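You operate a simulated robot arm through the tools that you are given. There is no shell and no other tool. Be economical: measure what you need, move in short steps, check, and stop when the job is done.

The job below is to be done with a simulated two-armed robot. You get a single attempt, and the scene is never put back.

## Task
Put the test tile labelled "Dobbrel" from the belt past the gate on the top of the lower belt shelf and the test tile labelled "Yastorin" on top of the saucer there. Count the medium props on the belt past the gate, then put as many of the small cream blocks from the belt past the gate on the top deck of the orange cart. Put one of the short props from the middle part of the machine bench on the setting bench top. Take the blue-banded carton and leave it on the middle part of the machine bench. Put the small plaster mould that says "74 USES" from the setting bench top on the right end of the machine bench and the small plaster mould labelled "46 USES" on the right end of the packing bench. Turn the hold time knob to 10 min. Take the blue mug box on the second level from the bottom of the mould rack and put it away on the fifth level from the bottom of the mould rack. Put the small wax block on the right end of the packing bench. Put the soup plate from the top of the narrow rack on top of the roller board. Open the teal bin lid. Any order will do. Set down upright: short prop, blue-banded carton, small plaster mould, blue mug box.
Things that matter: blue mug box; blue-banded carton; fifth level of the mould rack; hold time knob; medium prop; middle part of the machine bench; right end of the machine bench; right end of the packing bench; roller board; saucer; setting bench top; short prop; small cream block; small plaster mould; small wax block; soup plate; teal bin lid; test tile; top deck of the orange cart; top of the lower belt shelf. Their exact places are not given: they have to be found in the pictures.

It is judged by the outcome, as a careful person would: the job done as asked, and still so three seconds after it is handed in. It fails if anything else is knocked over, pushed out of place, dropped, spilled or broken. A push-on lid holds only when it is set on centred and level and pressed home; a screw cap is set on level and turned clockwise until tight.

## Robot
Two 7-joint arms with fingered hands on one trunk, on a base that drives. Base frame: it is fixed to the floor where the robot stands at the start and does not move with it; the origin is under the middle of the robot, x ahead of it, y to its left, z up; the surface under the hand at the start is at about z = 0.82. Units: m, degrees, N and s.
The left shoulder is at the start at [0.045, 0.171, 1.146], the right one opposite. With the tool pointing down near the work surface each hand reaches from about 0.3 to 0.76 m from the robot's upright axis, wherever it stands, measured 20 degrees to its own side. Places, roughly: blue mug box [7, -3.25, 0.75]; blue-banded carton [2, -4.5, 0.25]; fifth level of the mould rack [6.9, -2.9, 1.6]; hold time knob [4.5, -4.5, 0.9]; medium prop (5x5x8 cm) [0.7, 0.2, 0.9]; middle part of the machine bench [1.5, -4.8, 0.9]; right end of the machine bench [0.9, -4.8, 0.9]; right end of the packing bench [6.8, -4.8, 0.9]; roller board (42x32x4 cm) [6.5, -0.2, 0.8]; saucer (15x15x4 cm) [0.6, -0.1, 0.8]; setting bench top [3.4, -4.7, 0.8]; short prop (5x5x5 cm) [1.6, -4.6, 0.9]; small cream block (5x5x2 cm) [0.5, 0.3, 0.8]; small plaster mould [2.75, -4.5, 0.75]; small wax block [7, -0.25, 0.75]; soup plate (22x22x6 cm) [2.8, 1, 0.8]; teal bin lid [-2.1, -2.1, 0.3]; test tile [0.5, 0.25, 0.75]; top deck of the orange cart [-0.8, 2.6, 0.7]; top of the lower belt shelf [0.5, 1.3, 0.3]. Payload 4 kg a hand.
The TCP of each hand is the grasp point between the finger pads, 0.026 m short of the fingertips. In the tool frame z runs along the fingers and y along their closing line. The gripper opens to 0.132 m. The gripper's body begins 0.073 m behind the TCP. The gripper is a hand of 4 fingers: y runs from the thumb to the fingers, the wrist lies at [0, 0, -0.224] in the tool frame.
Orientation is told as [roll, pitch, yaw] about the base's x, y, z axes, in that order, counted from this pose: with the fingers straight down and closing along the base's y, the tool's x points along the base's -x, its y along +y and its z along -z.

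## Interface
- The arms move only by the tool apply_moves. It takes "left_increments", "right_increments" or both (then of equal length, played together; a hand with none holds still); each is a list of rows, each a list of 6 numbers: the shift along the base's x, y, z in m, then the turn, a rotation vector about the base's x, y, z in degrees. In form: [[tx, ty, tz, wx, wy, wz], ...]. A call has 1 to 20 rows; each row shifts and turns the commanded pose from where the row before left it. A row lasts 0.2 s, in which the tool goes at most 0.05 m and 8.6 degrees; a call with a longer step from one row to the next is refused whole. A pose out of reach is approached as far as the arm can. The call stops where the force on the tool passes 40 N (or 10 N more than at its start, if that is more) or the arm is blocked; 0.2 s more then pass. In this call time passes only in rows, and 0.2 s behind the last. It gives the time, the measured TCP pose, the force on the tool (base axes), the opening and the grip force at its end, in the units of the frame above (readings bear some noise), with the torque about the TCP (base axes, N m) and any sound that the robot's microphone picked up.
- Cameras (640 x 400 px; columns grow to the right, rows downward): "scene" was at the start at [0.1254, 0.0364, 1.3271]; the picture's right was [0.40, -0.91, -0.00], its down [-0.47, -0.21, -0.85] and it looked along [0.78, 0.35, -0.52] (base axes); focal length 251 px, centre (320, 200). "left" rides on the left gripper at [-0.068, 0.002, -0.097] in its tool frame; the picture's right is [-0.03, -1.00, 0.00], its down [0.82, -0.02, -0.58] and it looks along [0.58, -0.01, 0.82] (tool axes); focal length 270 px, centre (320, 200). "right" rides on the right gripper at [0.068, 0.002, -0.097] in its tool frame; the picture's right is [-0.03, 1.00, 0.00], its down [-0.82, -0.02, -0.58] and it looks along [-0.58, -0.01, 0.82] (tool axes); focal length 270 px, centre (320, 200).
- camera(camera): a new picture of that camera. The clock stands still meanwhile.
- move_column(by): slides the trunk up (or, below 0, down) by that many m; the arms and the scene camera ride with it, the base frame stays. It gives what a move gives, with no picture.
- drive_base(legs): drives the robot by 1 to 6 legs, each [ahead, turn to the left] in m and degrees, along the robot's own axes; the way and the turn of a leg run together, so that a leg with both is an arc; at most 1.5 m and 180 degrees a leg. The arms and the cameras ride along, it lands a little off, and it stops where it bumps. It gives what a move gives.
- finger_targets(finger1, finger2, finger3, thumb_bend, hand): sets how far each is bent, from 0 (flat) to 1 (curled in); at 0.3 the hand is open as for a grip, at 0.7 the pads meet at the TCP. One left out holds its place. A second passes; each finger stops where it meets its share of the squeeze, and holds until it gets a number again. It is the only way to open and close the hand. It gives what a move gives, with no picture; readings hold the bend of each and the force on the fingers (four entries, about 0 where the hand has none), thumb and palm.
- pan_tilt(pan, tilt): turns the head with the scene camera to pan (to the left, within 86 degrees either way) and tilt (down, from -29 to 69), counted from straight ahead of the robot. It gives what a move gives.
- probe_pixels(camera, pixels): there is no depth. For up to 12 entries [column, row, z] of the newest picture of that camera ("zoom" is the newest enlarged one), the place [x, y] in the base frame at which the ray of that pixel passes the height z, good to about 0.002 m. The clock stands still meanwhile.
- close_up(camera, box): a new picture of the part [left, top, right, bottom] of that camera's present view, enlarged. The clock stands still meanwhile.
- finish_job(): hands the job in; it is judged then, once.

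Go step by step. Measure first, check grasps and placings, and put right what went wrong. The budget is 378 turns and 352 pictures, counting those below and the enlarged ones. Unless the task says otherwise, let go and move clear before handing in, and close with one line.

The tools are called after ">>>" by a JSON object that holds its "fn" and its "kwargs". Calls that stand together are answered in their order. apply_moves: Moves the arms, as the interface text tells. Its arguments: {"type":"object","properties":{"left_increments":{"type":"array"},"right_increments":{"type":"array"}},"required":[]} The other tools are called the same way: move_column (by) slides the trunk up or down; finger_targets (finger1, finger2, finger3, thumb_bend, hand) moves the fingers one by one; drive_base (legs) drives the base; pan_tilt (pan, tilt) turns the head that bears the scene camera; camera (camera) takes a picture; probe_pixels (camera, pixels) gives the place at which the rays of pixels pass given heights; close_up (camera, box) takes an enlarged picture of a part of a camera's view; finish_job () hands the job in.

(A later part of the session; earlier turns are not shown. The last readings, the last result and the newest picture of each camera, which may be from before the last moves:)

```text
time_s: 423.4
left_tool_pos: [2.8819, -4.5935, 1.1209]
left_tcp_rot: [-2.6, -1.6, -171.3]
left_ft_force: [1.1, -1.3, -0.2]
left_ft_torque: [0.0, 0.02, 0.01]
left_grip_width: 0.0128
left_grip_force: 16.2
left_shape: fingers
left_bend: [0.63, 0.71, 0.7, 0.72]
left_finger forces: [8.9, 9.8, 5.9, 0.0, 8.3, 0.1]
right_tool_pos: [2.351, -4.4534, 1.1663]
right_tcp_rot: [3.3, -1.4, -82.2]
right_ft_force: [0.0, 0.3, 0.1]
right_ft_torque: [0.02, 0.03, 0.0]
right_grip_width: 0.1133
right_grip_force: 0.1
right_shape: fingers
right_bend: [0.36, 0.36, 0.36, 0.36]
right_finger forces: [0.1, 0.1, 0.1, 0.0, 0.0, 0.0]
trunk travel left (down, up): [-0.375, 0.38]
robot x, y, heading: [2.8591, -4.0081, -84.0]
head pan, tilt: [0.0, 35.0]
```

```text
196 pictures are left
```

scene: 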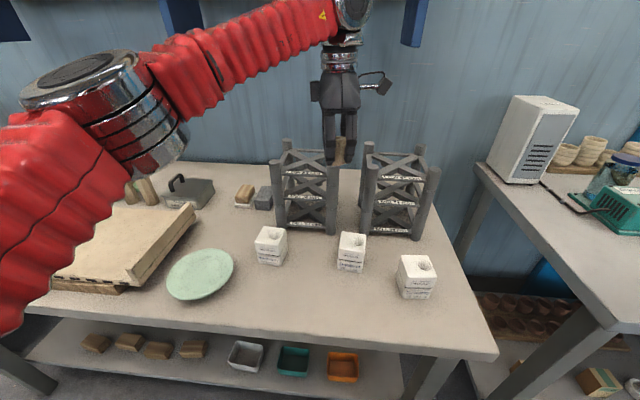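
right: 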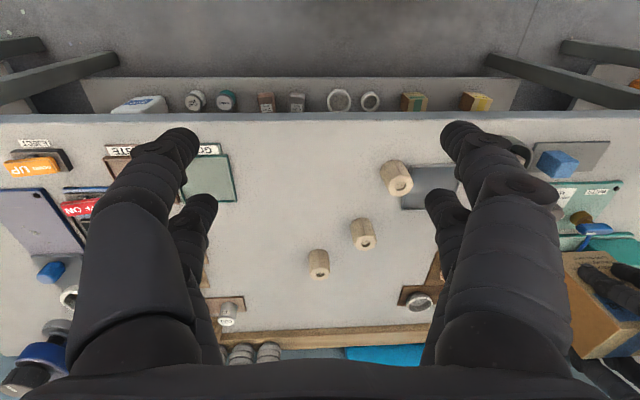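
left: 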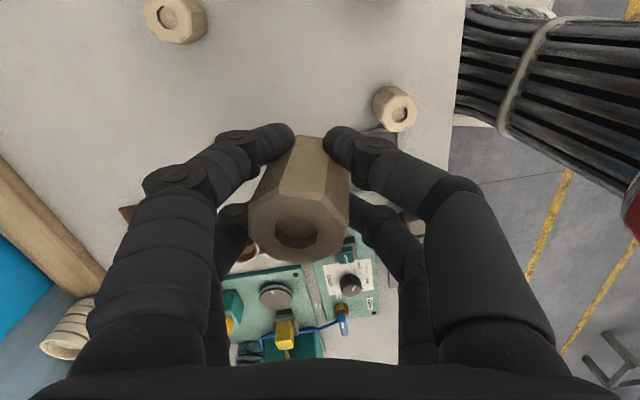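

At the setting bench with three plaster moulds. Read their labels.

>>> {"fn": "close_up", "kwargs": {"camera": "scene", "box": [240, 210, 450, 310]}}

>>> {"fn": "probe_pixels", "kwargs": {"camera": "scene", "pixels": [[272, 265, 0.83], [350, 270, 0.83], [416, 297, 0.83], [200, 275, 0.83], [250, 310, 0.83], [497, 352, 0.83], [20, 312, 0.83], [240, 330, 0.83], [330, 300, 0.83]]}}

```text
3.05 times, centred on (345, 260) of scene
```

zoom: 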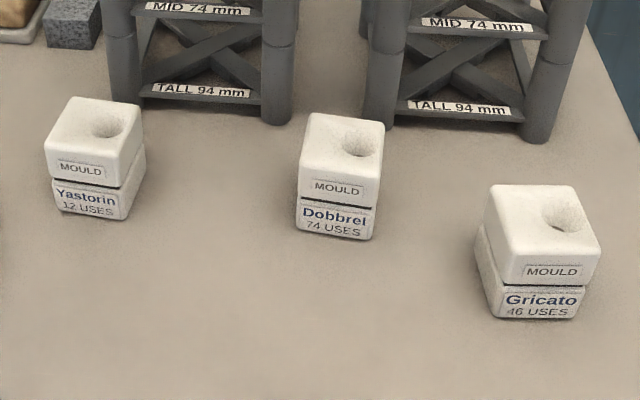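

```text
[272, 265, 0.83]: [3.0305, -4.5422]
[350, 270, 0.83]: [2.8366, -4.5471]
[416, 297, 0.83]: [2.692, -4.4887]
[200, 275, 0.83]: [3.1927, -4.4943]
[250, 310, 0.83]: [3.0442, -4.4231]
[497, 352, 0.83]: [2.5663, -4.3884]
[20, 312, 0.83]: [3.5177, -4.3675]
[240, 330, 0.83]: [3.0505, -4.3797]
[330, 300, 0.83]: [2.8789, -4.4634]
```

Moulds: 12 (left), 74 USES (350,250), 46 USES (416,277). Set the prop down near (2.95, −4.46): move there and lower.

>>> {"fn": "apply_moves", "kwargs": {"left_increments": [[0.025, 0.04, 0, 2, 0, 0], [0.025, 0.04, 0, 0, 0, 0], [0.02, 0.04, 0, 0, 0, 0], [0, 0.01, -0.045, 0, 0, 0], [0, 0, -0.045, 0, 0, 0], [0, 0, -0.045, 0, 0, 0], [0, 0, -0.045, 0, 0, 0], [0, 0, -0.04, 0, 0, 0]]}}

>>> {"fn": "camera", "kwargs": {"camera": "scene"}}

>>> {"fn": "camera", "kwargs": {"camera": "left"}}

```text
time_s: 425.2
left_tool_pos: [2.9488, -4.4654, 0.9006]
left_tcp_rot: [-4.6, -1.3, -171.2]
left_ft_force: [0.7, 0.0, 0.0]
left_ft_torque: [0.0, 0.04, 0.01]
left_grip_width: 0.0125
left_grip_force: 16.2
left_shape: fingers
left_bend: [0.63, 0.71, 0.7, 0.72]
left_finger forces: [8.7, 9.7, 5.5, 0.0, 8.1, 0.0]
right_tool_pos: [2.3502, -4.4526, 1.1666]
right_tcp_rot: [3.4, -1.4, -82.2]
right_ft_force: [0.0, -0.5, -0.3]
right_ft_torque: [0.02, 0.01, 0.0]
right_grip_width: 0.1131
right_grip_force: 0.0
right_shape: fingers
right_bend: [0.36, 0.36, 0.36, 0.36]
right_finger forces: [0.0, 0.0, 0.0, 0.0, 0.0, 0.0]
trunk travel left (down, up): [-0.375, 0.38]
robot x, y, heading: [2.8561, -4.0078, -84.0]
head pan, tilt: [0.0, 35.0]
```

```text
194 pictures are left
```

scene: 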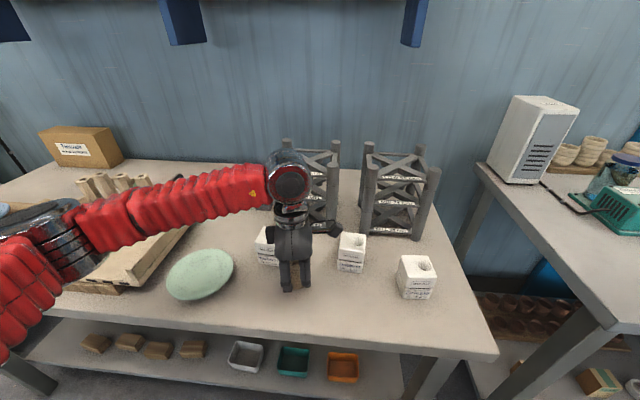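

```text
193 pictures are left
```

left: 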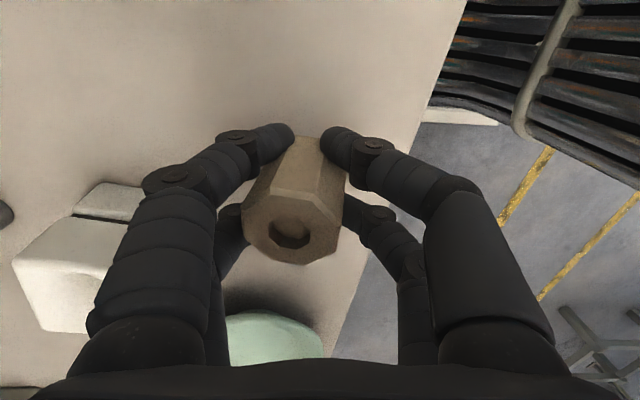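

The prop leans ~15° toward −y in the grip. Tilt the hand about −x to straighten, then lower to contact.

>>> {"fn": "apply_moves", "kwargs": {"left_increments": [[0, 0, 0, -7, -1, 0], [0, 0, 0, -7, -1, 0], [0, 0, -0.02, 0, 0, 0]]}}

>>> {"fn": "close_up", "kwargs": {"camera": "scene", "box": [230, 210, 370, 310]}}

>>> {"fn": "camera", "kwargs": {"camera": "left"}}

```text
time_s: 426.1
left_tool_pos: [2.9512, -4.4643, 0.8799]
left_tcp_rot: [9.6, -1.4, -171.4]
left_ft_force: [-0.5, -0.6, -1.5]
left_ft_torque: [-0.03, 0.0, -0.01]
left_grip_width: 0.0127
left_grip_force: 15.6
left_shape: fingers
left_bend: [0.63, 0.71, 0.7, 0.72]
left_finger forces: [8.5, 9.6, 5.6, 0.0, 8.2, 0.0]
right_tool_pos: [2.3517, -4.4532, 1.1664]
right_tcp_rot: [3.2, -1.5, -82.2]
right_ft_force: [0.1, -0.9, -0.2]
right_ft_torque: [0.0, 0.0, 0.01]
right_grip_width: 0.1134
right_grip_force: 0.0
right_shape: fingers
right_bend: [0.36, 0.36, 0.36, 0.36]
right_finger forces: [0.0, 0.0, 0.0, 0.0, 0.0, 0.0]
trunk travel left (down, up): [-0.375, 0.38]
robot x, y, heading: [2.8534, -4.01, -84.1]
head pan, tilt: [0.0, 35.0]
```

```text
4.00 times, centred on (300, 260) of scene
```

zoom: 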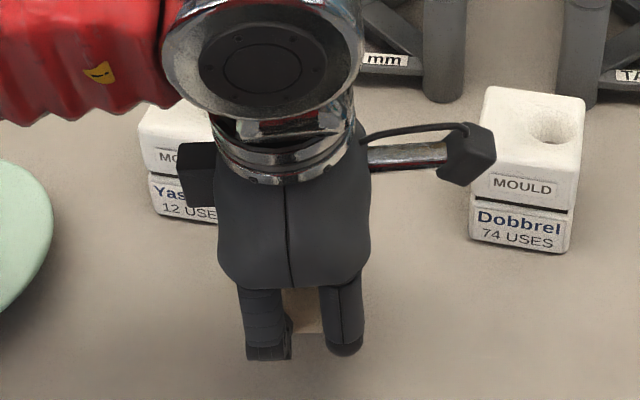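

```text
191 pictures are left
```

left: 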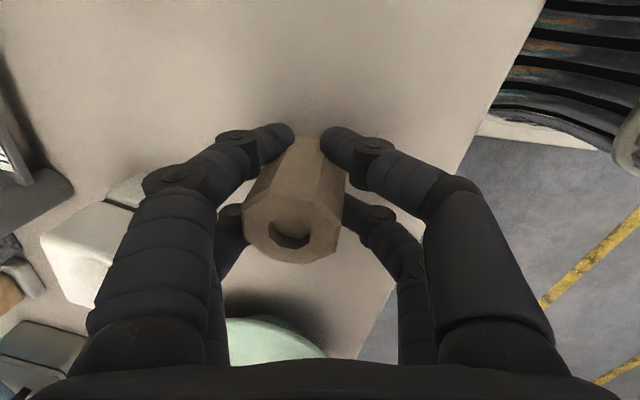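

>>> {"fn": "apply_moves", "kwargs": {"left_increments": [[0, 0, -0.025, 0, 0, 0], [0, 0, -0.01, 0, 0, 0], [0, 0, -0.006, 0, 0, 0], [0, 0, -0.005, 0, 0, 0]]}}

>>> {"fn": "camera", "kwargs": {"camera": "left"}}

```text
time_s: 427.0
left_tool_pos: [2.9484, -4.4647, 0.847]
left_tcp_rot: [10.2, -1.7, -171.7]
left_ft_force: [3.9, 8.6, 24.5]
left_ft_torque: [0.23, -0.47, 0.14]
left_grip_width: 0.0125
left_grip_force: 28.3
left_shape: fingers
left_bend: [0.63, 0.71, 0.73, 0.73]
left_finger forces: [9.9, 11.0, 25.1, 0.0, 9.7, 0.0]
right_tool_pos: [2.351, -4.4523, 1.1675]
right_tcp_rot: [3.3, -1.6, -82.2]
right_ft_force: [0.6, 0.3, -0.8]
right_ft_torque: [0.0, -0.02, -0.01]
right_grip_width: 0.1133
right_grip_force: 0.0
right_shape: fingers
right_bend: [0.36, 0.36, 0.36, 0.36]
right_finger forces: [0.0, 0.2, 0.1, 0.0, 0.0, 0.1]
trunk travel left (down, up): [-0.375, 0.38]
robot x, y, heading: [2.8582, -4.008, -84.2]
head pan, tilt: [0.0, 35.0]
stopped in row 4 (left hand): the force on the tool passed its limit at 46 N (the readings are from after the stop); the commanded pose is now the measured one
```

```text
190 pictures are left
```

left: 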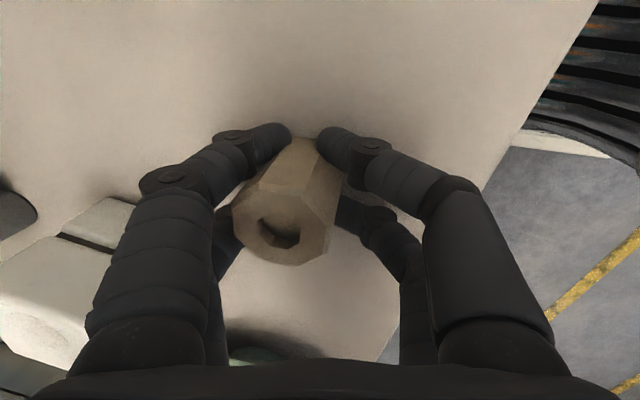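

Contact. Open the hand to let the prop settle.

>>> {"fn": "finger_targets", "kwargs": {"hand": "left", "finger1": 0.52, "finger2": 0.52, "finger3": 0.52, "thumb_bend": 0.52}}

>>> {"fn": "camera", "kwargs": {"camera": "left"}}

```text
time_s: 428.0
left_tool_pos: [2.9482, -4.4676, 0.8475]
left_tcp_rot: [10.2, -1.9, -171.6]
left_ft_force: [-2.7, -8.5, 31.8]
left_ft_torque: [-0.06, 0.31, 0.04]
left_grip_width: 0.0323
left_grip_force: 15.1
left_shape: fingers
left_bend: [0.52, 0.52, 0.75, 0.65]
left_finger forces: [0.0, 0.1, 6.3, 0.0, 24.7, 0.0]
right_tool_pos: [2.3508, -4.4517, 1.1688]
right_tcp_rot: [3.3, -1.5, -82.1]
right_ft_force: [-0.1, -0.3, -0.2]
right_ft_torque: [0.02, -0.01, -0.02]
right_grip_width: 0.1134
right_grip_force: 0.1
right_shape: fingers
right_bend: [0.36, 0.36, 0.36, 0.36]
right_finger forces: [0.0, 0.0, 0.1, 0.1, 0.0, 0.1]
trunk travel left (down, up): [-0.375, 0.38]
robot x, y, heading: [2.8566, -4.01, -84.4]
head pan, tilt: [0.0, 35.0]
```

```text
189 pictures are left
```

left: 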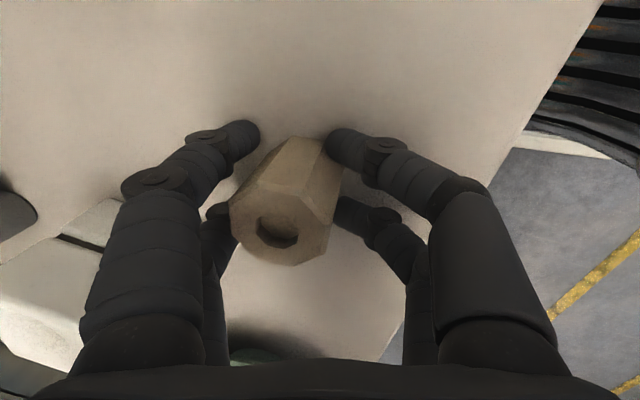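

>>> {"fn": "apply_moves", "kwargs": {"left_increments": [[0, 0, 0.008, 0, 0, 0]]}}

>>> {"fn": "finger_targets", "kwargs": {"hand": "left", "finger1": 0.44, "finger2": 0.44, "finger3": 0.44, "thumb_bend": 0.44}}

>>> {"fn": "camera", "kwargs": {"camera": "left"}}

```text
time_s: 428.4
left_tool_pos: [2.9504, -4.4658, 0.8513]
left_tcp_rot: [10.0, -1.6, -171.5]
left_ft_force: [1.1, -8.0, 19.9]
left_ft_torque: [0.0, 0.1, 0.03]
left_grip_width: 0.0392
left_grip_force: 9.4
left_shape: fingers
left_bend: [0.52, 0.52, 0.71, 0.6]
left_finger forces: [0.0, 0.0, 5.2, 0.0, 14.4, 0.0]
right_tool_pos: [2.35, -4.4529, 1.1671]
right_tcp_rot: [3.4, -1.4, -82.2]
right_ft_force: [0.2, -0.9, 0.0]
right_ft_torque: [0.01, 0.02, 0.01]
right_grip_width: 0.1134
right_grip_force: 0.1
right_shape: fingers
right_bend: [0.36, 0.36, 0.36, 0.36]
right_finger forces: [0.1, 0.1, 0.1, 0.0, 0.0, 0.0]
trunk travel left (down, up): [-0.375, 0.38]
robot x, y, heading: [2.8584, -4.0091, -83.8]
head pan, tilt: [0.0, 35.0]
```

```text
time_s: 429.4
left_tool_pos: [2.9506, -4.4675, 0.8531]
left_tcp_rot: [10.2, -1.8, -171.6]
left_ft_force: [3.0, -10.9, 30.0]
left_ft_torque: [0.2, 0.15, 0.04]
left_grip_width: 0.0594
left_grip_force: 14.8
left_shape: fingers
left_bend: [0.44, 0.44, 0.71, 0.56]
left_finger forces: [0.1, 0.0, 7.0, 0.0, 22.2, 0.0]
right_tool_pos: [2.3504, -4.4523, 1.1682]
right_tcp_rot: [3.3, -1.5, -82.2]
right_ft_force: [-0.3, -0.4, 1.0]
right_ft_torque: [-0.03, 0.0, 0.0]
right_grip_width: 0.1132
right_grip_force: 0.1
right_shape: fingers
right_bend: [0.36, 0.36, 0.36, 0.36]
right_finger forces: [0.1, 0.0, 0.0, 0.0, 0.1, 0.0]
trunk travel left (down, up): [-0.375, 0.38]
robot x, y, heading: [2.8592, -4.0081, -84.4]
head pan, tilt: [0.0, 35.0]
```

```text
188 pictures are left
```

left: 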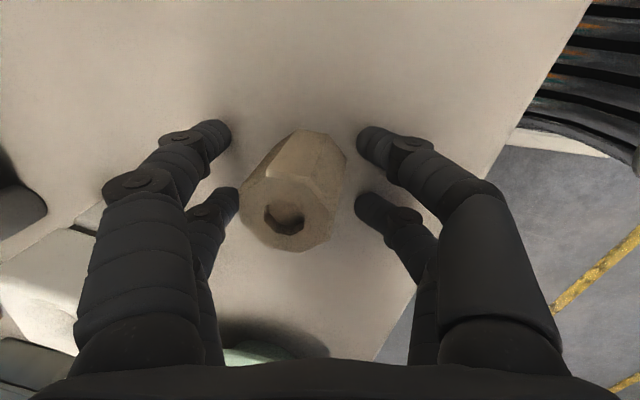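

The prop now stands free between the digits. Lift the hand straight up and check.

>>> {"fn": "apply_moves", "kwargs": {"left_increments": [[0, 0, 0.015, 0, 0, 0], [0, 0, 0.02, 5, 0, 0], [0, 0, 0.04, 5, 0, 0], [0, 0, 0.045, 0, 0, 0], [0, 0, 0.045, 0, 0, 0]]}}

>>> {"fn": "camera", "kwargs": {"camera": "left"}}

>>> {"fn": "camera", "kwargs": {"camera": "scene"}}

```text
time_s: 430.6
left_tool_pos: [2.9464, -4.4654, 1.0173]
left_tcp_rot: [-0.1, -0.2, -171.6]
left_ft_force: [-0.3, -0.1, -0.6]
left_ft_torque: [0.02, 0.0, 0.03]
left_grip_width: 0.0857
left_grip_force: 0.1
left_shape: fingers
left_bend: [0.44, 0.44, 0.44, 0.44]
left_finger forces: [0.1, 0.1, 0.0, 0.0, 0.0, 0.0]
right_tool_pos: [2.3507, -4.4519, 1.167]
right_tcp_rot: [3.2, -1.4, -82.2]
right_ft_force: [0.0, -0.4, -0.8]
right_ft_torque: [0.01, -0.02, 0.0]
right_grip_width: 0.1131
right_grip_force: 0.1
right_shape: fingers
right_bend: [0.36, 0.36, 0.36, 0.36]
right_finger forces: [0.0, 0.0, 0.1, 0.1, 0.0, 0.0]
trunk travel left (down, up): [-0.375, 0.38]
robot x, y, heading: [2.8581, -4.0061, -83.8]
head pan, tilt: [0.0, 35.0]
```

```text
187 pictures are left
```

left: 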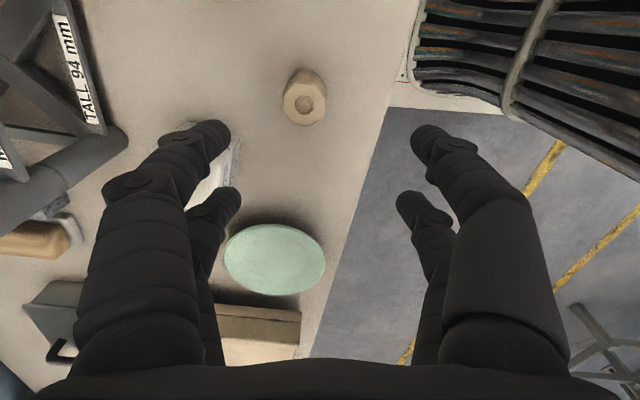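

```text
186 pictures are left
```

scene: 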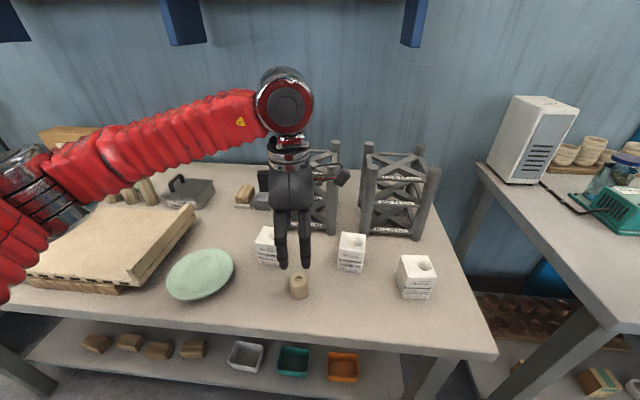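

The prop stands upright (299,285). Now the moulds: bring the left hand over the 74-USES mould with its closing along x and look.

>>> {"fn": "apply_moves", "kwargs": {"left_increments": [[0, -0.02, 0.03, 0, 0, 8], [-0.01, -0.02, 0.01, 0, 0, 8], [-0.02, -0.02, 0, 0, 0, 8], [-0.02, -0.02, 0, 0, 0, 8], [-0.02, -0.02, 0, 0, 0, 8], [-0.02, 0, 0, 0, 0, 8], [-0.02, 0, 0, 0, 0, 8], [0, 0, 0, 0, 0, 8], [0, 0, 0, 0, 0, 8], [0, 0, 0, 0, 0, 8]]}}

>>> {"fn": "camera", "kwargs": {"camera": "left"}}

>>> {"fn": "camera", "kwargs": {"camera": "right"}}

```text
time_s: 432.8
left_tool_pos: [2.8387, -4.5664, 1.0567]
left_tcp_rot: [0.1, -0.2, -91.3]
left_ft_force: [0.7, -0.5, 0.3]
left_ft_torque: [-0.01, 0.0, 0.01]
left_grip_width: 0.086
left_grip_force: 0.1
left_shape: fingers
left_bend: [0.44, 0.44, 0.44, 0.44]
left_finger forces: [0.0, 0.0, 0.0, 0.1, 0.0, 0.0]
right_tool_pos: [2.3508, -4.453, 1.1672]
right_tcp_rot: [3.3, -1.4, -82.3]
right_ft_force: [-0.1, -0.2, -0.2]
right_ft_torque: [0.01, -0.03, 0.01]
right_grip_width: 0.1134
right_grip_force: 0.0
right_shape: fingers
right_bend: [0.36, 0.36, 0.36, 0.36]
right_finger forces: [0.1, 0.0, 0.1, 0.1, 0.0, 0.1]
trunk travel left (down, up): [-0.375, 0.38]
robot x, y, heading: [2.8585, -4.008, -83.8]
head pan, tilt: [0.0, 35.0]
```

```text
185 pictures are left
```

left: 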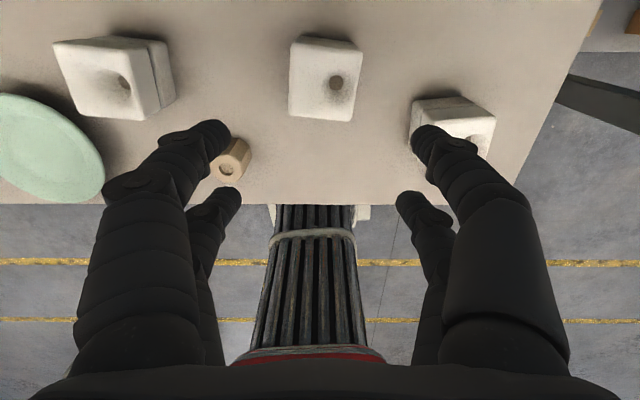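

```text
184 pictures are left
```

right: 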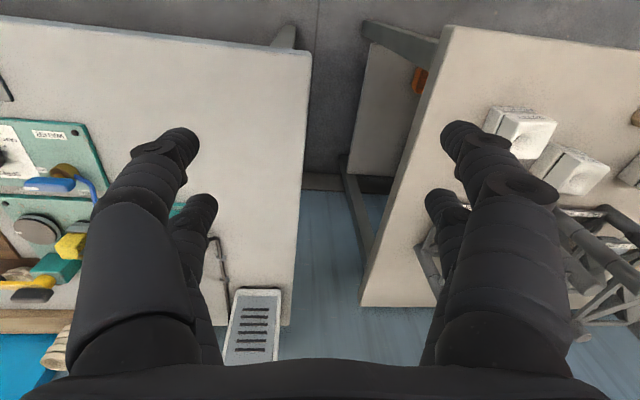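

>>> {"fn": "probe_pixels", "kwargs": {"camera": "left", "pixels": [[290, 42, 0.89], [361, 42, 0.89], [352, 120, 0.89], [289, 117, 0.89], [297, 38, 0.82], [232, 160, 0.87], [230, 205, 0.82]]}}

>>> {"fn": "close_up", "kwargs": {"camera": "left", "box": [240, 10, 400, 140]}}

>>> {"fn": "close_up", "kwargs": {"camera": "scene", "box": [280, 210, 450, 310]}}

```text
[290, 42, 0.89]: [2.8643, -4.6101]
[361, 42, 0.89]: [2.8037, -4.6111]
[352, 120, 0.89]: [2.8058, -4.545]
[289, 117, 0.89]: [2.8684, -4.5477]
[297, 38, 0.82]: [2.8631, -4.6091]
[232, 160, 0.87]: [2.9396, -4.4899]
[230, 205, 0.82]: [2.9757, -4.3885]
```

```text
3.08 times, centred on (320, 75) of left
```

zoom: 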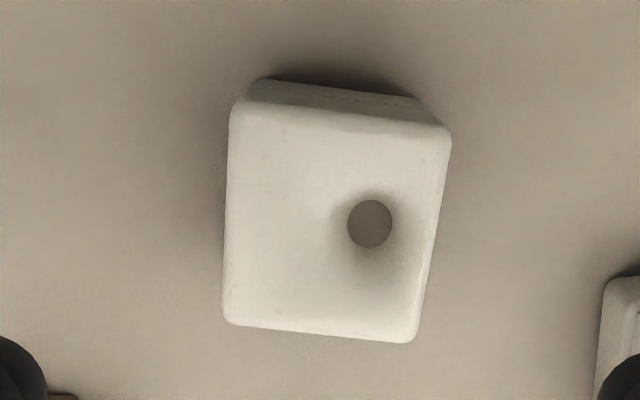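

```text
3.76 times, centred on (365, 260) of scene
```

zoom: 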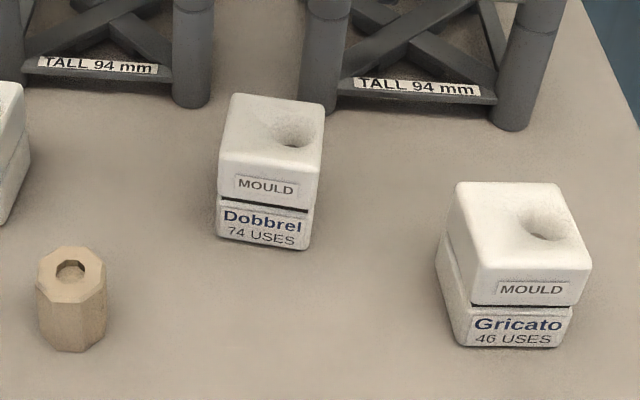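

Mould 74: centre (2.835, −4.578), about 6.2 cm wide, z 0.82–0.89, yaw −6°. Align, descend, grip.

>>> {"fn": "apply_moves", "kwargs": {"left_increments": [[-0.003, -0.012, -0.03, 0, 0, -5], [0, 0, -0.045, 0, 0, 0], [0, 0, -0.045, 0, 0, 0], [0, 0, -0.045, 0, 0, 0], [0, 0, -0.038, 0, 0, 0]]}}

>>> {"fn": "camera", "kwargs": {"camera": "left"}}

```text
time_s: 434.0
left_tool_pos: [2.8365, -4.578, 0.8539]
left_tcp_rot: [0.0, -0.2, -96.4]
left_ft_force: [0.3, -0.4, 0.4]
left_ft_torque: [-0.02, 0.02, 0.02]
left_grip_width: 0.0858
left_grip_force: 0.0
left_shape: fingers
left_bend: [0.44, 0.44, 0.44, 0.44]
left_finger forces: [0.0, 0.0, 0.0, 0.0, 0.0, 0.0]
right_tool_pos: [2.3509, -4.4536, 1.1662]
right_tcp_rot: [3.2, -1.4, -82.2]
right_ft_force: [-0.4, -0.4, 0.4]
right_ft_torque: [-0.03, 0.02, -0.01]
right_grip_width: 0.1135
right_grip_force: 0.0
right_shape: fingers
right_bend: [0.36, 0.36, 0.36, 0.36]
right_finger forces: [0.0, 0.0, 0.0, 0.1, 0.0, 0.0]
trunk travel left (down, up): [-0.375, 0.38]
robot x, y, heading: [2.854, -4.008, -84.3]
head pan, tilt: [0.0, 35.0]
```

```text
181 pictures are left
```

left: 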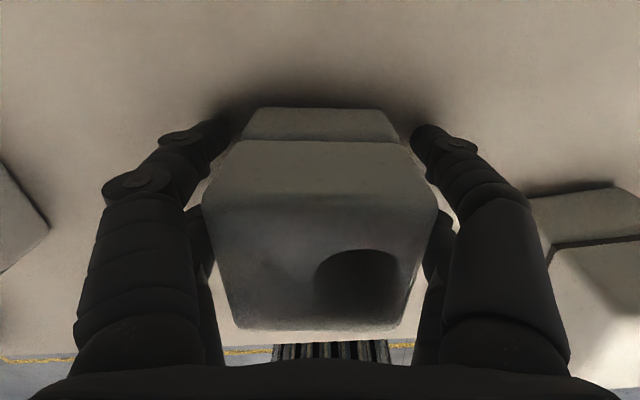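

Well straddled. Close and lift.

>>> {"fn": "finger_targets", "kwargs": {"hand": "left", "finger1": 0.66, "finger2": 0.66, "finger3": 0.66, "thumb_bend": 0.66}}

>>> {"fn": "apply_moves", "kwargs": {"left_increments": [[0, 0, 0.03, 0, 0, 0], [0, 0, 0.045, 0, 0, 0], [0, 0, 0.045, 0, 0, 0], [0.01, 0, 0.045, 0, 0, 0], [0.02, 0, 0.045, 0, 0, 0], [0.04, 0, 0.02, 0, 0, 0], [0.045, 0, 0, 0, 0, 0], [0.045, 0, 0, 0, 0, 0]], "right_increments": [[0, 0, 0, 0, 0, 0], [0, 0, 0, 0, 0, 0], [0, 0, 0, 0, 0, 0], [0, 0, 0, 0, 0, 0], [0.04, -0.005, -0.02, 0, 0, 0], [0.045, -0.005, -0.02, 0, 0, 0], [0.045, -0.005, -0.02, 0, 0, 0], [0.04, -0.005, -0.02, 0, 0, 0]]}}

>>> {"fn": "camera", "kwargs": {"camera": "left"}}

>>> {"fn": "camera", "kwargs": {"camera": "right"}}

```text
time_s: 435.0
left_tool_pos: [2.8357, -4.5793, 0.8541]
left_tcp_rot: [0.2, 0.0, -96.5]
left_ft_force: [-0.6, -0.7, 0.5]
left_ft_torque: [0.03, 0.01, -0.02]
left_grip_width: 0.058
left_grip_force: 17.5
left_shape: fingers
left_bend: [0.51, 0.51, 0.54, 0.59]
left_finger forces: [8.9, 8.4, 6.0, 0.0, 11.9, 0.0]
right_tool_pos: [2.351, -4.4539, 1.1671]
right_tcp_rot: [3.4, -1.5, -82.2]
right_ft_force: [0.6, -0.2, -0.7]
right_ft_torque: [0.01, 0.0, 0.01]
right_grip_width: 0.1134
right_grip_force: 0.1
right_shape: fingers
right_bend: [0.36, 0.36, 0.36, 0.36]
right_finger forces: [0.0, 0.0, 0.0, 0.0, 0.0, 0.0]
trunk travel left (down, up): [-0.375, 0.38]
robot x, y, heading: [2.8537, -4.0082, -84.0]
head pan, tilt: [0.0, 35.0]
```

```text
time_s: 436.8
left_tool_pos: [2.9979, -4.5785, 1.0844]
left_tcp_rot: [0.0, -0.1, -96.5]
left_ft_force: [0.9, 0.7, -3.0]
left_ft_torque: [-0.02, 0.03, -0.01]
left_grip_width: 0.0576
left_grip_force: 18.2
left_shape: fingers
left_bend: [0.51, 0.51, 0.54, 0.59]
left_finger forces: [9.1, 8.5, 5.9, 0.1, 11.7, 0.0]
right_tool_pos: [2.5214, -4.4741, 1.0876]
right_tcp_rot: [3.2, -1.4, -82.1]
right_ft_force: [-0.1, -0.6, 0.3]
right_ft_torque: [0.02, 0.03, 0.02]
right_grip_width: 0.1135
right_grip_force: 0.0
right_shape: fingers
right_bend: [0.36, 0.36, 0.36, 0.36]
right_finger forces: [0.0, 0.0, 0.0, 0.0, 0.0, 0.0]
trunk travel left (down, up): [-0.375, 0.38]
robot x, y, heading: [2.8556, -4.0123, -84.1]
head pan, tilt: [0.0, 35.0]
```

```text
180 pictures are left
```

left: 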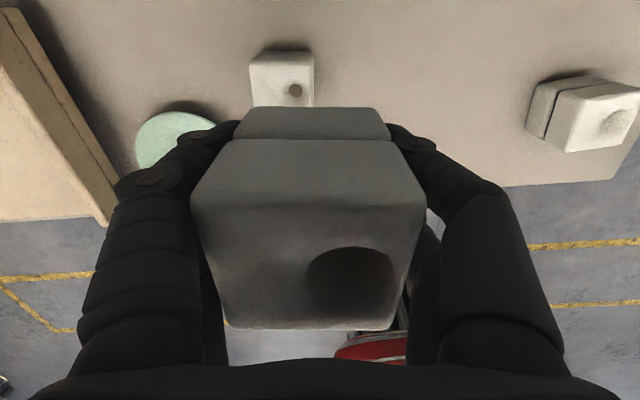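

```text
179 pictures are left
```

right: 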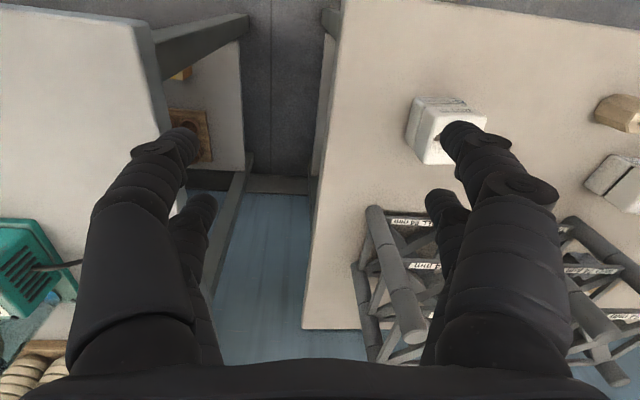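

Left holds the 74 mould. Bring the right hand over the 46 mould.

>>> {"fn": "apply_moves", "kwargs": {"right_increments": [[0.045, -0.008, 0, -1.5, -1.5, -2], [0.045, -0.008, 0, -1.5, -1.5, -2], [0.045, -0.008, 0, 0, 0, -2], [0.035, -0.008, 0, 0, 0, -2]]}}

>>> {"fn": "close_up", "kwargs": {"camera": "right", "box": [200, 20, 460, 180]}}

>>> {"fn": "camera", "kwargs": {"camera": "scene"}}

```text
time_s: 437.8
left_tool_pos: [2.997, -4.5773, 1.0855]
left_tcp_rot: [0.1, -0.1, -96.5]
left_ft_force: [-0.5, 0.6, -3.5]
left_ft_torque: [0.01, 0.06, 0.0]
left_grip_width: 0.0577
left_grip_force: 17.6
left_shape: fingers
left_bend: [0.51, 0.51, 0.54, 0.59]
left_finger forces: [9.2, 8.5, 5.9, 0.0, 11.8, 0.1]
right_tool_pos: [2.6901, -4.5076, 1.0887]
right_tcp_rot: [6.0, -4.7, -90.4]
right_ft_force: [0.2, -0.3, -1.1]
right_ft_torque: [0.0, 0.0, 0.0]
right_grip_width: 0.1132
right_grip_force: 0.1
right_shape: fingers
right_bend: [0.36, 0.36, 0.36, 0.36]
right_finger forces: [0.1, 0.0, 0.1, 0.1, 0.0, 0.0]
trunk travel left (down, up): [-0.375, 0.38]
robot x, y, heading: [2.8592, -4.0082, -84.2]
head pan, tilt: [0.0, 35.0]
```

```text
2.46 times, centred on (330, 100) of right
```

zoom: 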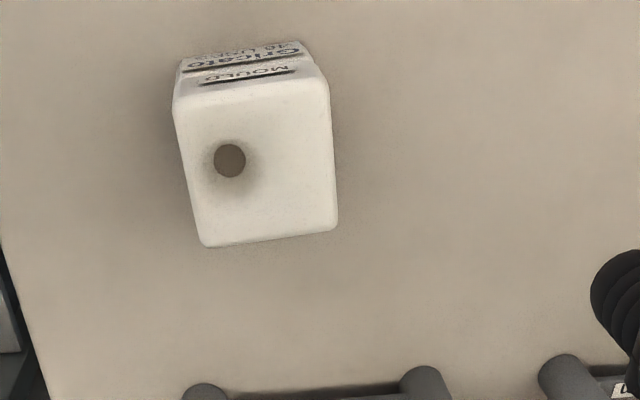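

```text
177 pictures are left
```

scene: 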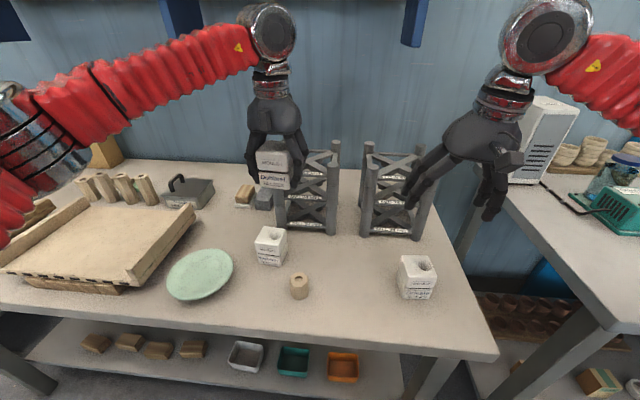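

>>> {"fn": "probe_pixels", "kwargs": {"camera": "zoom", "pixels": [[178, 108, 0.89], [325, 85, 0.89], [337, 226, 0.89], [206, 247, 0.89]]}}

>>> {"fn": "apply_moves", "kwargs": {"right_increments": [[0, 0, 0, 4.7, 6, 0]]}}

>>> {"fn": "close_up", "kwargs": {"camera": "right", "box": [200, 20, 460, 180]}}

```text
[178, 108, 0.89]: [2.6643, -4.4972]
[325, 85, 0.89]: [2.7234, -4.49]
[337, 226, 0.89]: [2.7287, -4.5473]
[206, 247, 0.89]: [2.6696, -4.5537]
```

```text
time_s: 438.2
left_tool_pos: [2.9972, -4.578, 1.0845]
left_tcp_rot: [0.1, -0.2, -96.4]
left_ft_force: [0.4, 0.2, -3.5]
left_ft_torque: [-0.02, 0.04, -0.02]
left_grip_width: 0.0576
left_grip_force: 18.2
left_shape: fingers
left_bend: [0.51, 0.51, 0.54, 0.59]
left_finger forces: [9.1, 8.5, 6.0, 0.0, 11.6, 0.0]
right_tool_pos: [2.6912, -4.5077, 1.0865]
right_tcp_rot: [-0.2, 0.0, -90.1]
right_ft_force: [-0.3, -0.5, 0.0]
right_ft_torque: [0.03, 0.01, -0.03]
right_grip_width: 0.1135
right_grip_force: 0.1
right_shape: fingers
right_bend: [0.36, 0.36, 0.36, 0.36]
right_finger forces: [0.0, 0.0, 0.1, 0.1, 0.1, 0.1]
trunk travel left (down, up): [-0.375, 0.38]
robot x, y, heading: [2.8553, -4.0072, -84.0]
head pan, tilt: [0.0, 35.0]
```

```text
2.46 times, centred on (330, 100) of right
```

zoom: 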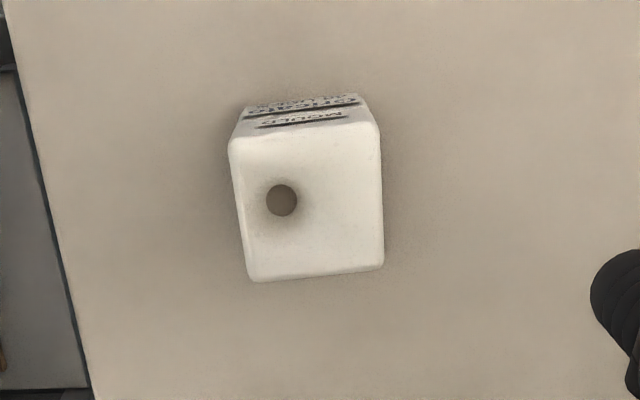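

Mould 46 centre (2.696, −4.522), yaw +7°. Align, descend and grip.

>>> {"fn": "apply_moves", "kwargs": {"right_increments": [[0.005, -0.014, -0.03, 0, 0, 7], [0, 0, -0.045, 0, 0, 0], [0, 0, -0.045, 0, 0, 0], [0, 0, -0.045, 0, 0, 0], [0, 0, -0.045, 0, 0, 0], [0, 0, -0.022, 0, 0, 0]]}}

>>> {"fn": "finger_targets", "kwargs": {"hand": "right", "finger1": 0.66, "finger2": 0.66, "finger3": 0.66, "thumb_bend": 0.66}}

>>> {"fn": "apply_moves", "kwargs": {"right_increments": [[0, 0, 0.03, 0, 0, 0], [0, 0, 0.045, 0, 0, 0], [0, 0, 0.045, 0, 0, 0], [0, 0, 0.045, 0, 0, 0], [0, 0.02, 0.045, 0, 0, 0], [0, 0.04, 0.02, 0, 0, 0]]}}

>>> {"fn": "camera", "kwargs": {"camera": "right"}}

```text
time_s: 439.6
left_tool_pos: [2.9969, -4.5778, 1.0852]
left_tcp_rot: [0.1, 0.0, -96.4]
left_ft_force: [0.6, 1.2, -3.3]
left_ft_torque: [0.0, 0.01, -0.03]
left_grip_width: 0.0578
left_grip_force: 17.1
left_shape: fingers
left_bend: [0.51, 0.51, 0.54, 0.59]
left_finger forces: [9.2, 8.5, 5.9, 0.1, 11.7, 0.0]
right_tool_pos: [2.6945, -4.5179, 0.8536]
right_tcp_rot: [0.1, 0.0, -83.1]
right_ft_force: [-0.4, -0.6, 0.6]
right_ft_torque: [-0.01, 0.02, -0.01]
right_grip_width: 0.1133
right_grip_force: 0.1
right_shape: fingers
right_bend: [0.36, 0.36, 0.36, 0.36]
right_finger forces: [0.0, 0.1, 0.0, 0.0, 0.0, 0.0]
trunk travel left (down, up): [-0.375, 0.38]
robot x, y, heading: [2.8585, -4.0097, -84.1]
head pan, tilt: [0.0, 35.0]
```

```text
time_s: 440.6
left_tool_pos: [2.9954, -4.5777, 1.0851]
left_tcp_rot: [0.1, -0.2, -96.4]
left_ft_force: [-0.1, 0.5, -3.3]
left_ft_torque: [-0.01, 0.04, 0.01]
left_grip_width: 0.0575
left_grip_force: 17.6
left_shape: fingers
left_bend: [0.51, 0.51, 0.54, 0.59]
left_finger forces: [9.2, 8.4, 5.9, 0.1, 11.7, 0.0]
right_tool_pos: [2.695, -4.5184, 0.8532]
right_tcp_rot: [-0.1, 0.0, -83.1]
right_ft_force: [-1.3, -0.6, 0.6]
right_ft_torque: [-0.03, 0.08, -0.02]
right_grip_width: 0.0578
right_grip_force: 17.2
right_shape: fingers
right_bend: [0.51, 0.51, 0.54, 0.59]
right_finger forces: [8.9, 8.0, 6.0, 0.0, 11.6, 0.1]
trunk travel left (down, up): [-0.375, 0.38]
robot x, y, heading: [2.8567, -4.0069, -84.0]
head pan, tilt: [0.0, 35.0]
```

```text
time_s: 442.0
left_tool_pos: [2.996, -4.5768, 1.0857]
left_tcp_rot: [0.1, -0.2, -96.5]
left_ft_force: [0.2, 0.2, -3.0]
left_ft_torque: [0.02, 0.02, -0.07]
left_grip_width: 0.0578
left_grip_force: 17.2
left_shape: fingers
left_bend: [0.51, 0.51, 0.54, 0.59]
left_finger forces: [9.1, 8.5, 6.0, 0.1, 11.7, 0.0]
right_tool_pos: [2.6945, -4.4585, 1.0855]
right_tcp_rot: [-0.1, 0.0, -83.2]
right_ft_force: [-0.6, 1.4, -3.0]
right_ft_torque: [-0.03, 0.0, 0.02]
right_grip_width: 0.0577
right_grip_force: 17.2
right_shape: fingers
right_bend: [0.51, 0.51, 0.54, 0.59]
right_finger forces: [9.3, 8.0, 5.9, 0.1, 11.4, 0.1]
trunk travel left (down, up): [-0.375, 0.38]
robot x, y, heading: [2.8558, -4.0086, -84.4]
head pan, tilt: [0.0, 35.0]
```

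```text
175 pictures are left
```

right: 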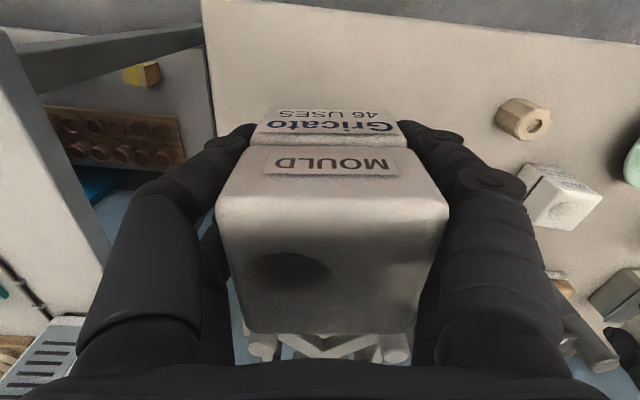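

Both moulds held (17 N each). Drive back to the right end of the machine bench.

>>> {"fn": "drive_base", "kwargs": {"legs": [[-0.45, 0], [0, -28], [0.03, 0], [0, -27]]}}

>>> {"fn": "drive_base", "kwargs": {"legs": [[0, -28], [0.03, 0], [0, -12]]}}

```text
time_s: 448.0
left_tool_pos: [2.4442, -4.0569, 1.0859]
left_tcp_rot: [0.3, 0.0, -146.8]
left_ft_force: [-0.9, 1.0, -4.4]
left_ft_torque: [-0.05, -0.07, -0.01]
left_grip_width: 0.0577
left_grip_force: 17.7
left_shape: fingers
left_bend: [0.51, 0.51, 0.54, 0.59]
left_finger forces: [9.4, 8.3, 6.1, 0.0, 11.6, 0.0]
right_tool_pos: [2.3473, -3.7475, 1.0839]
right_tcp_rot: [0.1, 0.1, -133.5]
right_ft_force: [-1.1, 0.8, -3.4]
right_ft_torque: [-0.05, -0.05, 0.0]
right_grip_width: 0.0577
right_grip_force: 17.3
right_shape: fingers
right_bend: [0.51, 0.51, 0.54, 0.59]
right_finger forces: [9.5, 8.0, 5.8, 0.1, 11.9, 0.1]
trunk travel left (down, up): [-0.375, 0.38]
robot x, y, heading: [2.8351, -3.6226, -137.0]
head pan, tilt: [0.0, 35.0]
stopped in leg 4: the robot was blocked; the commanded pose is now the measured one
```

```text
time_s: 451.3
left_tool_pos: [2.2247, -3.712, 1.0857]
left_tcp_rot: [0.2, -0.1, 172.9]
left_ft_force: [-0.7, 0.0, -3.9]
left_ft_torque: [-0.01, -0.04, -0.04]
left_grip_width: 0.0577
left_grip_force: 17.0
left_shape: fingers
left_bend: [0.51, 0.51, 0.54, 0.59]
left_finger forces: [9.3, 8.2, 6.0, 0.1, 11.6, 0.0]
right_tool_pos: [2.3491, -3.4112, 1.0848]
right_tcp_rot: [0.0, 0.1, -173.9]
right_ft_force: [-0.6, 0.4, -5.1]
right_ft_torque: [0.01, -0.02, -0.04]
right_grip_width: 0.0578
right_grip_force: 17.2
right_shape: fingers
right_bend: [0.51, 0.51, 0.54, 0.59]
right_finger forces: [9.4, 8.0, 5.9, 0.1, 11.3, 0.1]
trunk travel left (down, up): [-0.375, 0.38]
robot x, y, heading: [2.8061, -3.6649, -176.8]
head pan, tilt: [0.0, 35.0]
```

>>> {"fn": "drive_base", "kwargs": {"legs": [[1.1, 0], [1.0, 0]]}}

>>> {"fn": "drive_base", "kwargs": {"legs": [[0, 28], [0.03, 0], [0, 27]]}}

>>> {"fn": "drive_base", "kwargs": {"legs": [[0, 28]]}}

>>> {"fn": "pan_tilt", "kwargs": {"pan": 10, "tilt": 40}}

>>> {"fn": "camera", "kwargs": {"camera": "scene"}}

```text
time_s: 461.9
left_tool_pos: [0.1259, -3.8058, 1.0859]
left_tcp_rot: [0.1, -0.2, 172.3]
left_ft_force: [-0.1, -0.1, -3.8]
left_ft_torque: [0.01, 0.0, 0.0]
left_grip_width: 0.0577
left_grip_force: 17.7
left_shape: fingers
left_bend: [0.51, 0.5, 0.54, 0.59]
left_finger forces: [9.7, 8.4, 5.9, 0.1, 11.9, 0.1]
right_tool_pos: [0.2525, -3.5064, 1.0849]
right_tcp_rot: [0.0, -0.1, -174.3]
right_ft_force: [0.7, -0.4, -3.5]
right_ft_torque: [0.01, -0.01, -0.01]
right_grip_width: 0.0577
right_grip_force: 17.3
right_shape: fingers
right_bend: [0.51, 0.51, 0.54, 0.59]
right_finger forces: [9.4, 8.0, 5.8, 0.1, 11.5, 0.0]
trunk travel left (down, up): [-0.375, 0.38]
robot x, y, heading: [0.7076, -3.7645, -177.0]
head pan, tilt: [0.0, 35.0]
```

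```text
time_s: 465.7
left_tool_pos: [0.3556, -4.2686, 1.0867]
left_tcp_rot: [0.1, 0.0, -135.5]
left_ft_force: [0.1, -0.2, -3.5]
left_ft_torque: [0.07, 0.04, 0.0]
left_grip_width: 0.0574
left_grip_force: 17.5
left_shape: fingers
left_bend: [0.5, 0.5, 0.54, 0.59]
left_finger forces: [9.4, 8.3, 5.9, 0.1, 11.6, 0.1]
right_tool_pos: [0.1967, -3.9862, 1.0866]
right_tcp_rot: [-0.3, 0.1, -122.0]
right_ft_force: [0.8, -0.5, -3.1]
right_ft_torque: [0.08, 0.06, 0.01]
right_grip_width: 0.0579
right_grip_force: 17.5
right_shape: fingers
right_bend: [0.51, 0.5, 0.54, 0.6]
right_finger forces: [9.9, 7.7, 6.0, 0.0, 11.3, 0.1]
trunk travel left (down, up): [-0.375, 0.38]
robot x, y, heading: [0.6397, -3.7538, -122.5]
head pan, tilt: [0.0, 35.0]
stopped in leg 3: the robot was blocked; the commanded pose is now the measured one
```

```text
time_s: 467.6
left_tool_pos: [0.6295, -4.3425, 1.0879]
left_tcp_rot: [0.2, -0.1, -107.5]
left_ft_force: [0.5, 0.3, -2.8]
left_ft_torque: [0.01, 0.03, 0.04]
left_grip_width: 0.0577
left_grip_force: 17.6
left_shape: fingers
left_bend: [0.5, 0.5, 0.54, 0.59]
left_finger forces: [9.3, 8.1, 5.9, 0.1, 11.4, 0.0]
right_tool_pos: [0.3557, -4.168, 1.088]
right_tcp_rot: [0.0, 0.0, -93.7]
right_ft_force: [0.6, 0.4, -2.3]
right_ft_torque: [0.04, 0.01, -0.01]
right_grip_width: 0.0578
right_grip_force: 17.3
right_shape: fingers
right_bend: [0.51, 0.5, 0.54, 0.6]
right_finger forces: [9.6, 7.6, 5.9, 0.1, 11.1, 0.0]
trunk travel left (down, up): [-0.375, 0.38]
robot x, y, heading: [0.6066, -3.7501, -94.7]
head pan, tilt: [0.0, 35.0]
```

```text
time_s: 468.4
left_tool_pos: [0.6276, -4.3396, 1.0882]
left_tcp_rot: [0.3, 0.0, -107.5]
left_ft_force: [-0.8, 0.2, -1.1]
left_ft_torque: [0.0, -0.06, -0.02]
left_grip_width: 0.0575
left_grip_force: 17.8
left_shape: fingers
left_bend: [0.5, 0.5, 0.54, 0.6]
left_finger forces: [9.3, 8.0, 6.0, 0.0, 11.5, 0.0]
right_tool_pos: [0.3536, -4.1667, 1.0873]
right_tcp_rot: [0.2, 0.0, -94.0]
right_ft_force: [-0.2, 1.1, -4.3]
right_ft_torque: [-0.01, -0.06, 0.0]
right_grip_width: 0.0579
right_grip_force: 17.1
right_shape: fingers
right_bend: [0.51, 0.5, 0.54, 0.6]
right_finger forces: [9.6, 7.5, 6.1, 0.0, 11.3, 0.0]
trunk travel left (down, up): [-0.375, 0.38]
robot x, y, heading: [0.61, -3.7574, -94.8]
head pan, tilt: [10.0, 40.0]
```

```text
174 pictures are left
```

scene: 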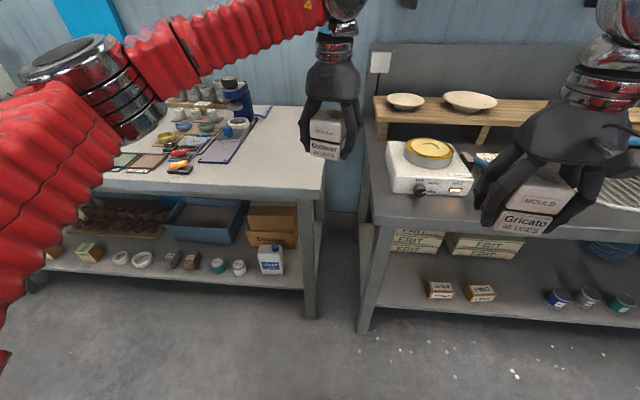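

>>> {"fn": "probe_pixels", "kwargs": {"camera": "scene", "pixels": [[270, 150, 0.878], [243, 162, 0.878], [262, 118, 0.878], [325, 195, 0.878], [275, 175, 0.878]]}}

>>> {"fn": "drive_base", "kwargs": {"legs": [[0.18, 5]]}}

>>> {"fn": "apply_moves", "kwargs": {"left_increments": [[0.04, 0, 0, 0, 0, 3], [0.04, 0, 0, 0, 0, 3], [0.04, 0, 0, 0, 0, 3], [0.03, 0, 0, 0, 0, 3]]}}

>>> {"fn": "camera", "kwargs": {"camera": "scene"}}

```text
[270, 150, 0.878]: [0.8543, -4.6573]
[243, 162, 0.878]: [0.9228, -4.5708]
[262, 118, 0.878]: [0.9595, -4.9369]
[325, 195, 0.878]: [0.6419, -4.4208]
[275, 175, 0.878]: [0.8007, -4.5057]
```

```text
time_s: 469.9
left_tool_pos: [0.6771, -4.5193, 1.088]
left_tcp_rot: [0.2, -0.1, -102.1]
left_ft_force: [0.0, 0.2, -3.4]
left_ft_torque: [0.03, 0.04, -0.02]
left_grip_width: 0.0575
left_grip_force: 17.0
left_shape: fingers
left_bend: [0.5, 0.5, 0.54, 0.6]
left_finger forces: [9.4, 8.1, 5.9, 0.0, 11.4, 0.0]
right_tool_pos: [0.3905, -4.372, 1.0871]
right_tcp_rot: [-0.1, 0.1, -88.7]
right_ft_force: [-0.1, -0.5, -3.0]
right_ft_torque: [0.04, 0.03, 0.0]
right_grip_width: 0.0578
right_grip_force: 17.0
right_shape: fingers
right_bend: [0.51, 0.5, 0.54, 0.6]
right_finger forces: [9.5, 7.6, 6.0, 0.0, 11.2, 0.0]
trunk travel left (down, up): [-0.375, 0.38]
robot x, y, heading: [0.5954, -3.9351, -89.7]
head pan, tilt: [10.0, 40.0]
```

```text
time_s: 470.9
left_tool_pos: [0.8276, -4.5166, 1.0897]
left_tcp_rot: [0.2, -0.2, -90.1]
left_ft_force: [0.8, 0.2, -3.2]
left_ft_torque: [0.01, 0.01, 0.0]
left_grip_width: 0.0572
left_grip_force: 17.4
left_shape: fingers
left_bend: [0.5, 0.5, 0.54, 0.6]
left_finger forces: [9.3, 7.9, 5.8, 0.1, 11.4, 0.0]
right_tool_pos: [0.3895, -4.3695, 1.0893]
right_tcp_rot: [0.0, 0.0, -88.7]
right_ft_force: [0.4, -0.3, -3.2]
right_ft_torque: [0.01, 0.04, 0.0]
right_grip_width: 0.0577
right_grip_force: 17.4
right_shape: fingers
right_bend: [0.51, 0.5, 0.54, 0.6]
right_finger forces: [9.6, 7.6, 5.9, 0.1, 11.1, 0.1]
trunk travel left (down, up): [-0.375, 0.38]
robot x, y, heading: [0.5936, -3.9345, -89.7]
head pan, tilt: [10.0, 40.0]
```

```text
173 pictures are left
```

scene: 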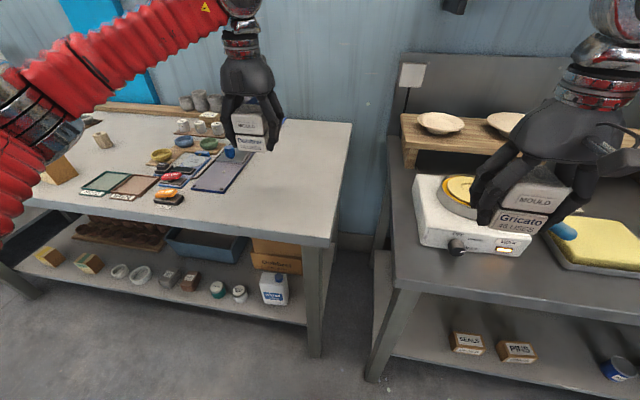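

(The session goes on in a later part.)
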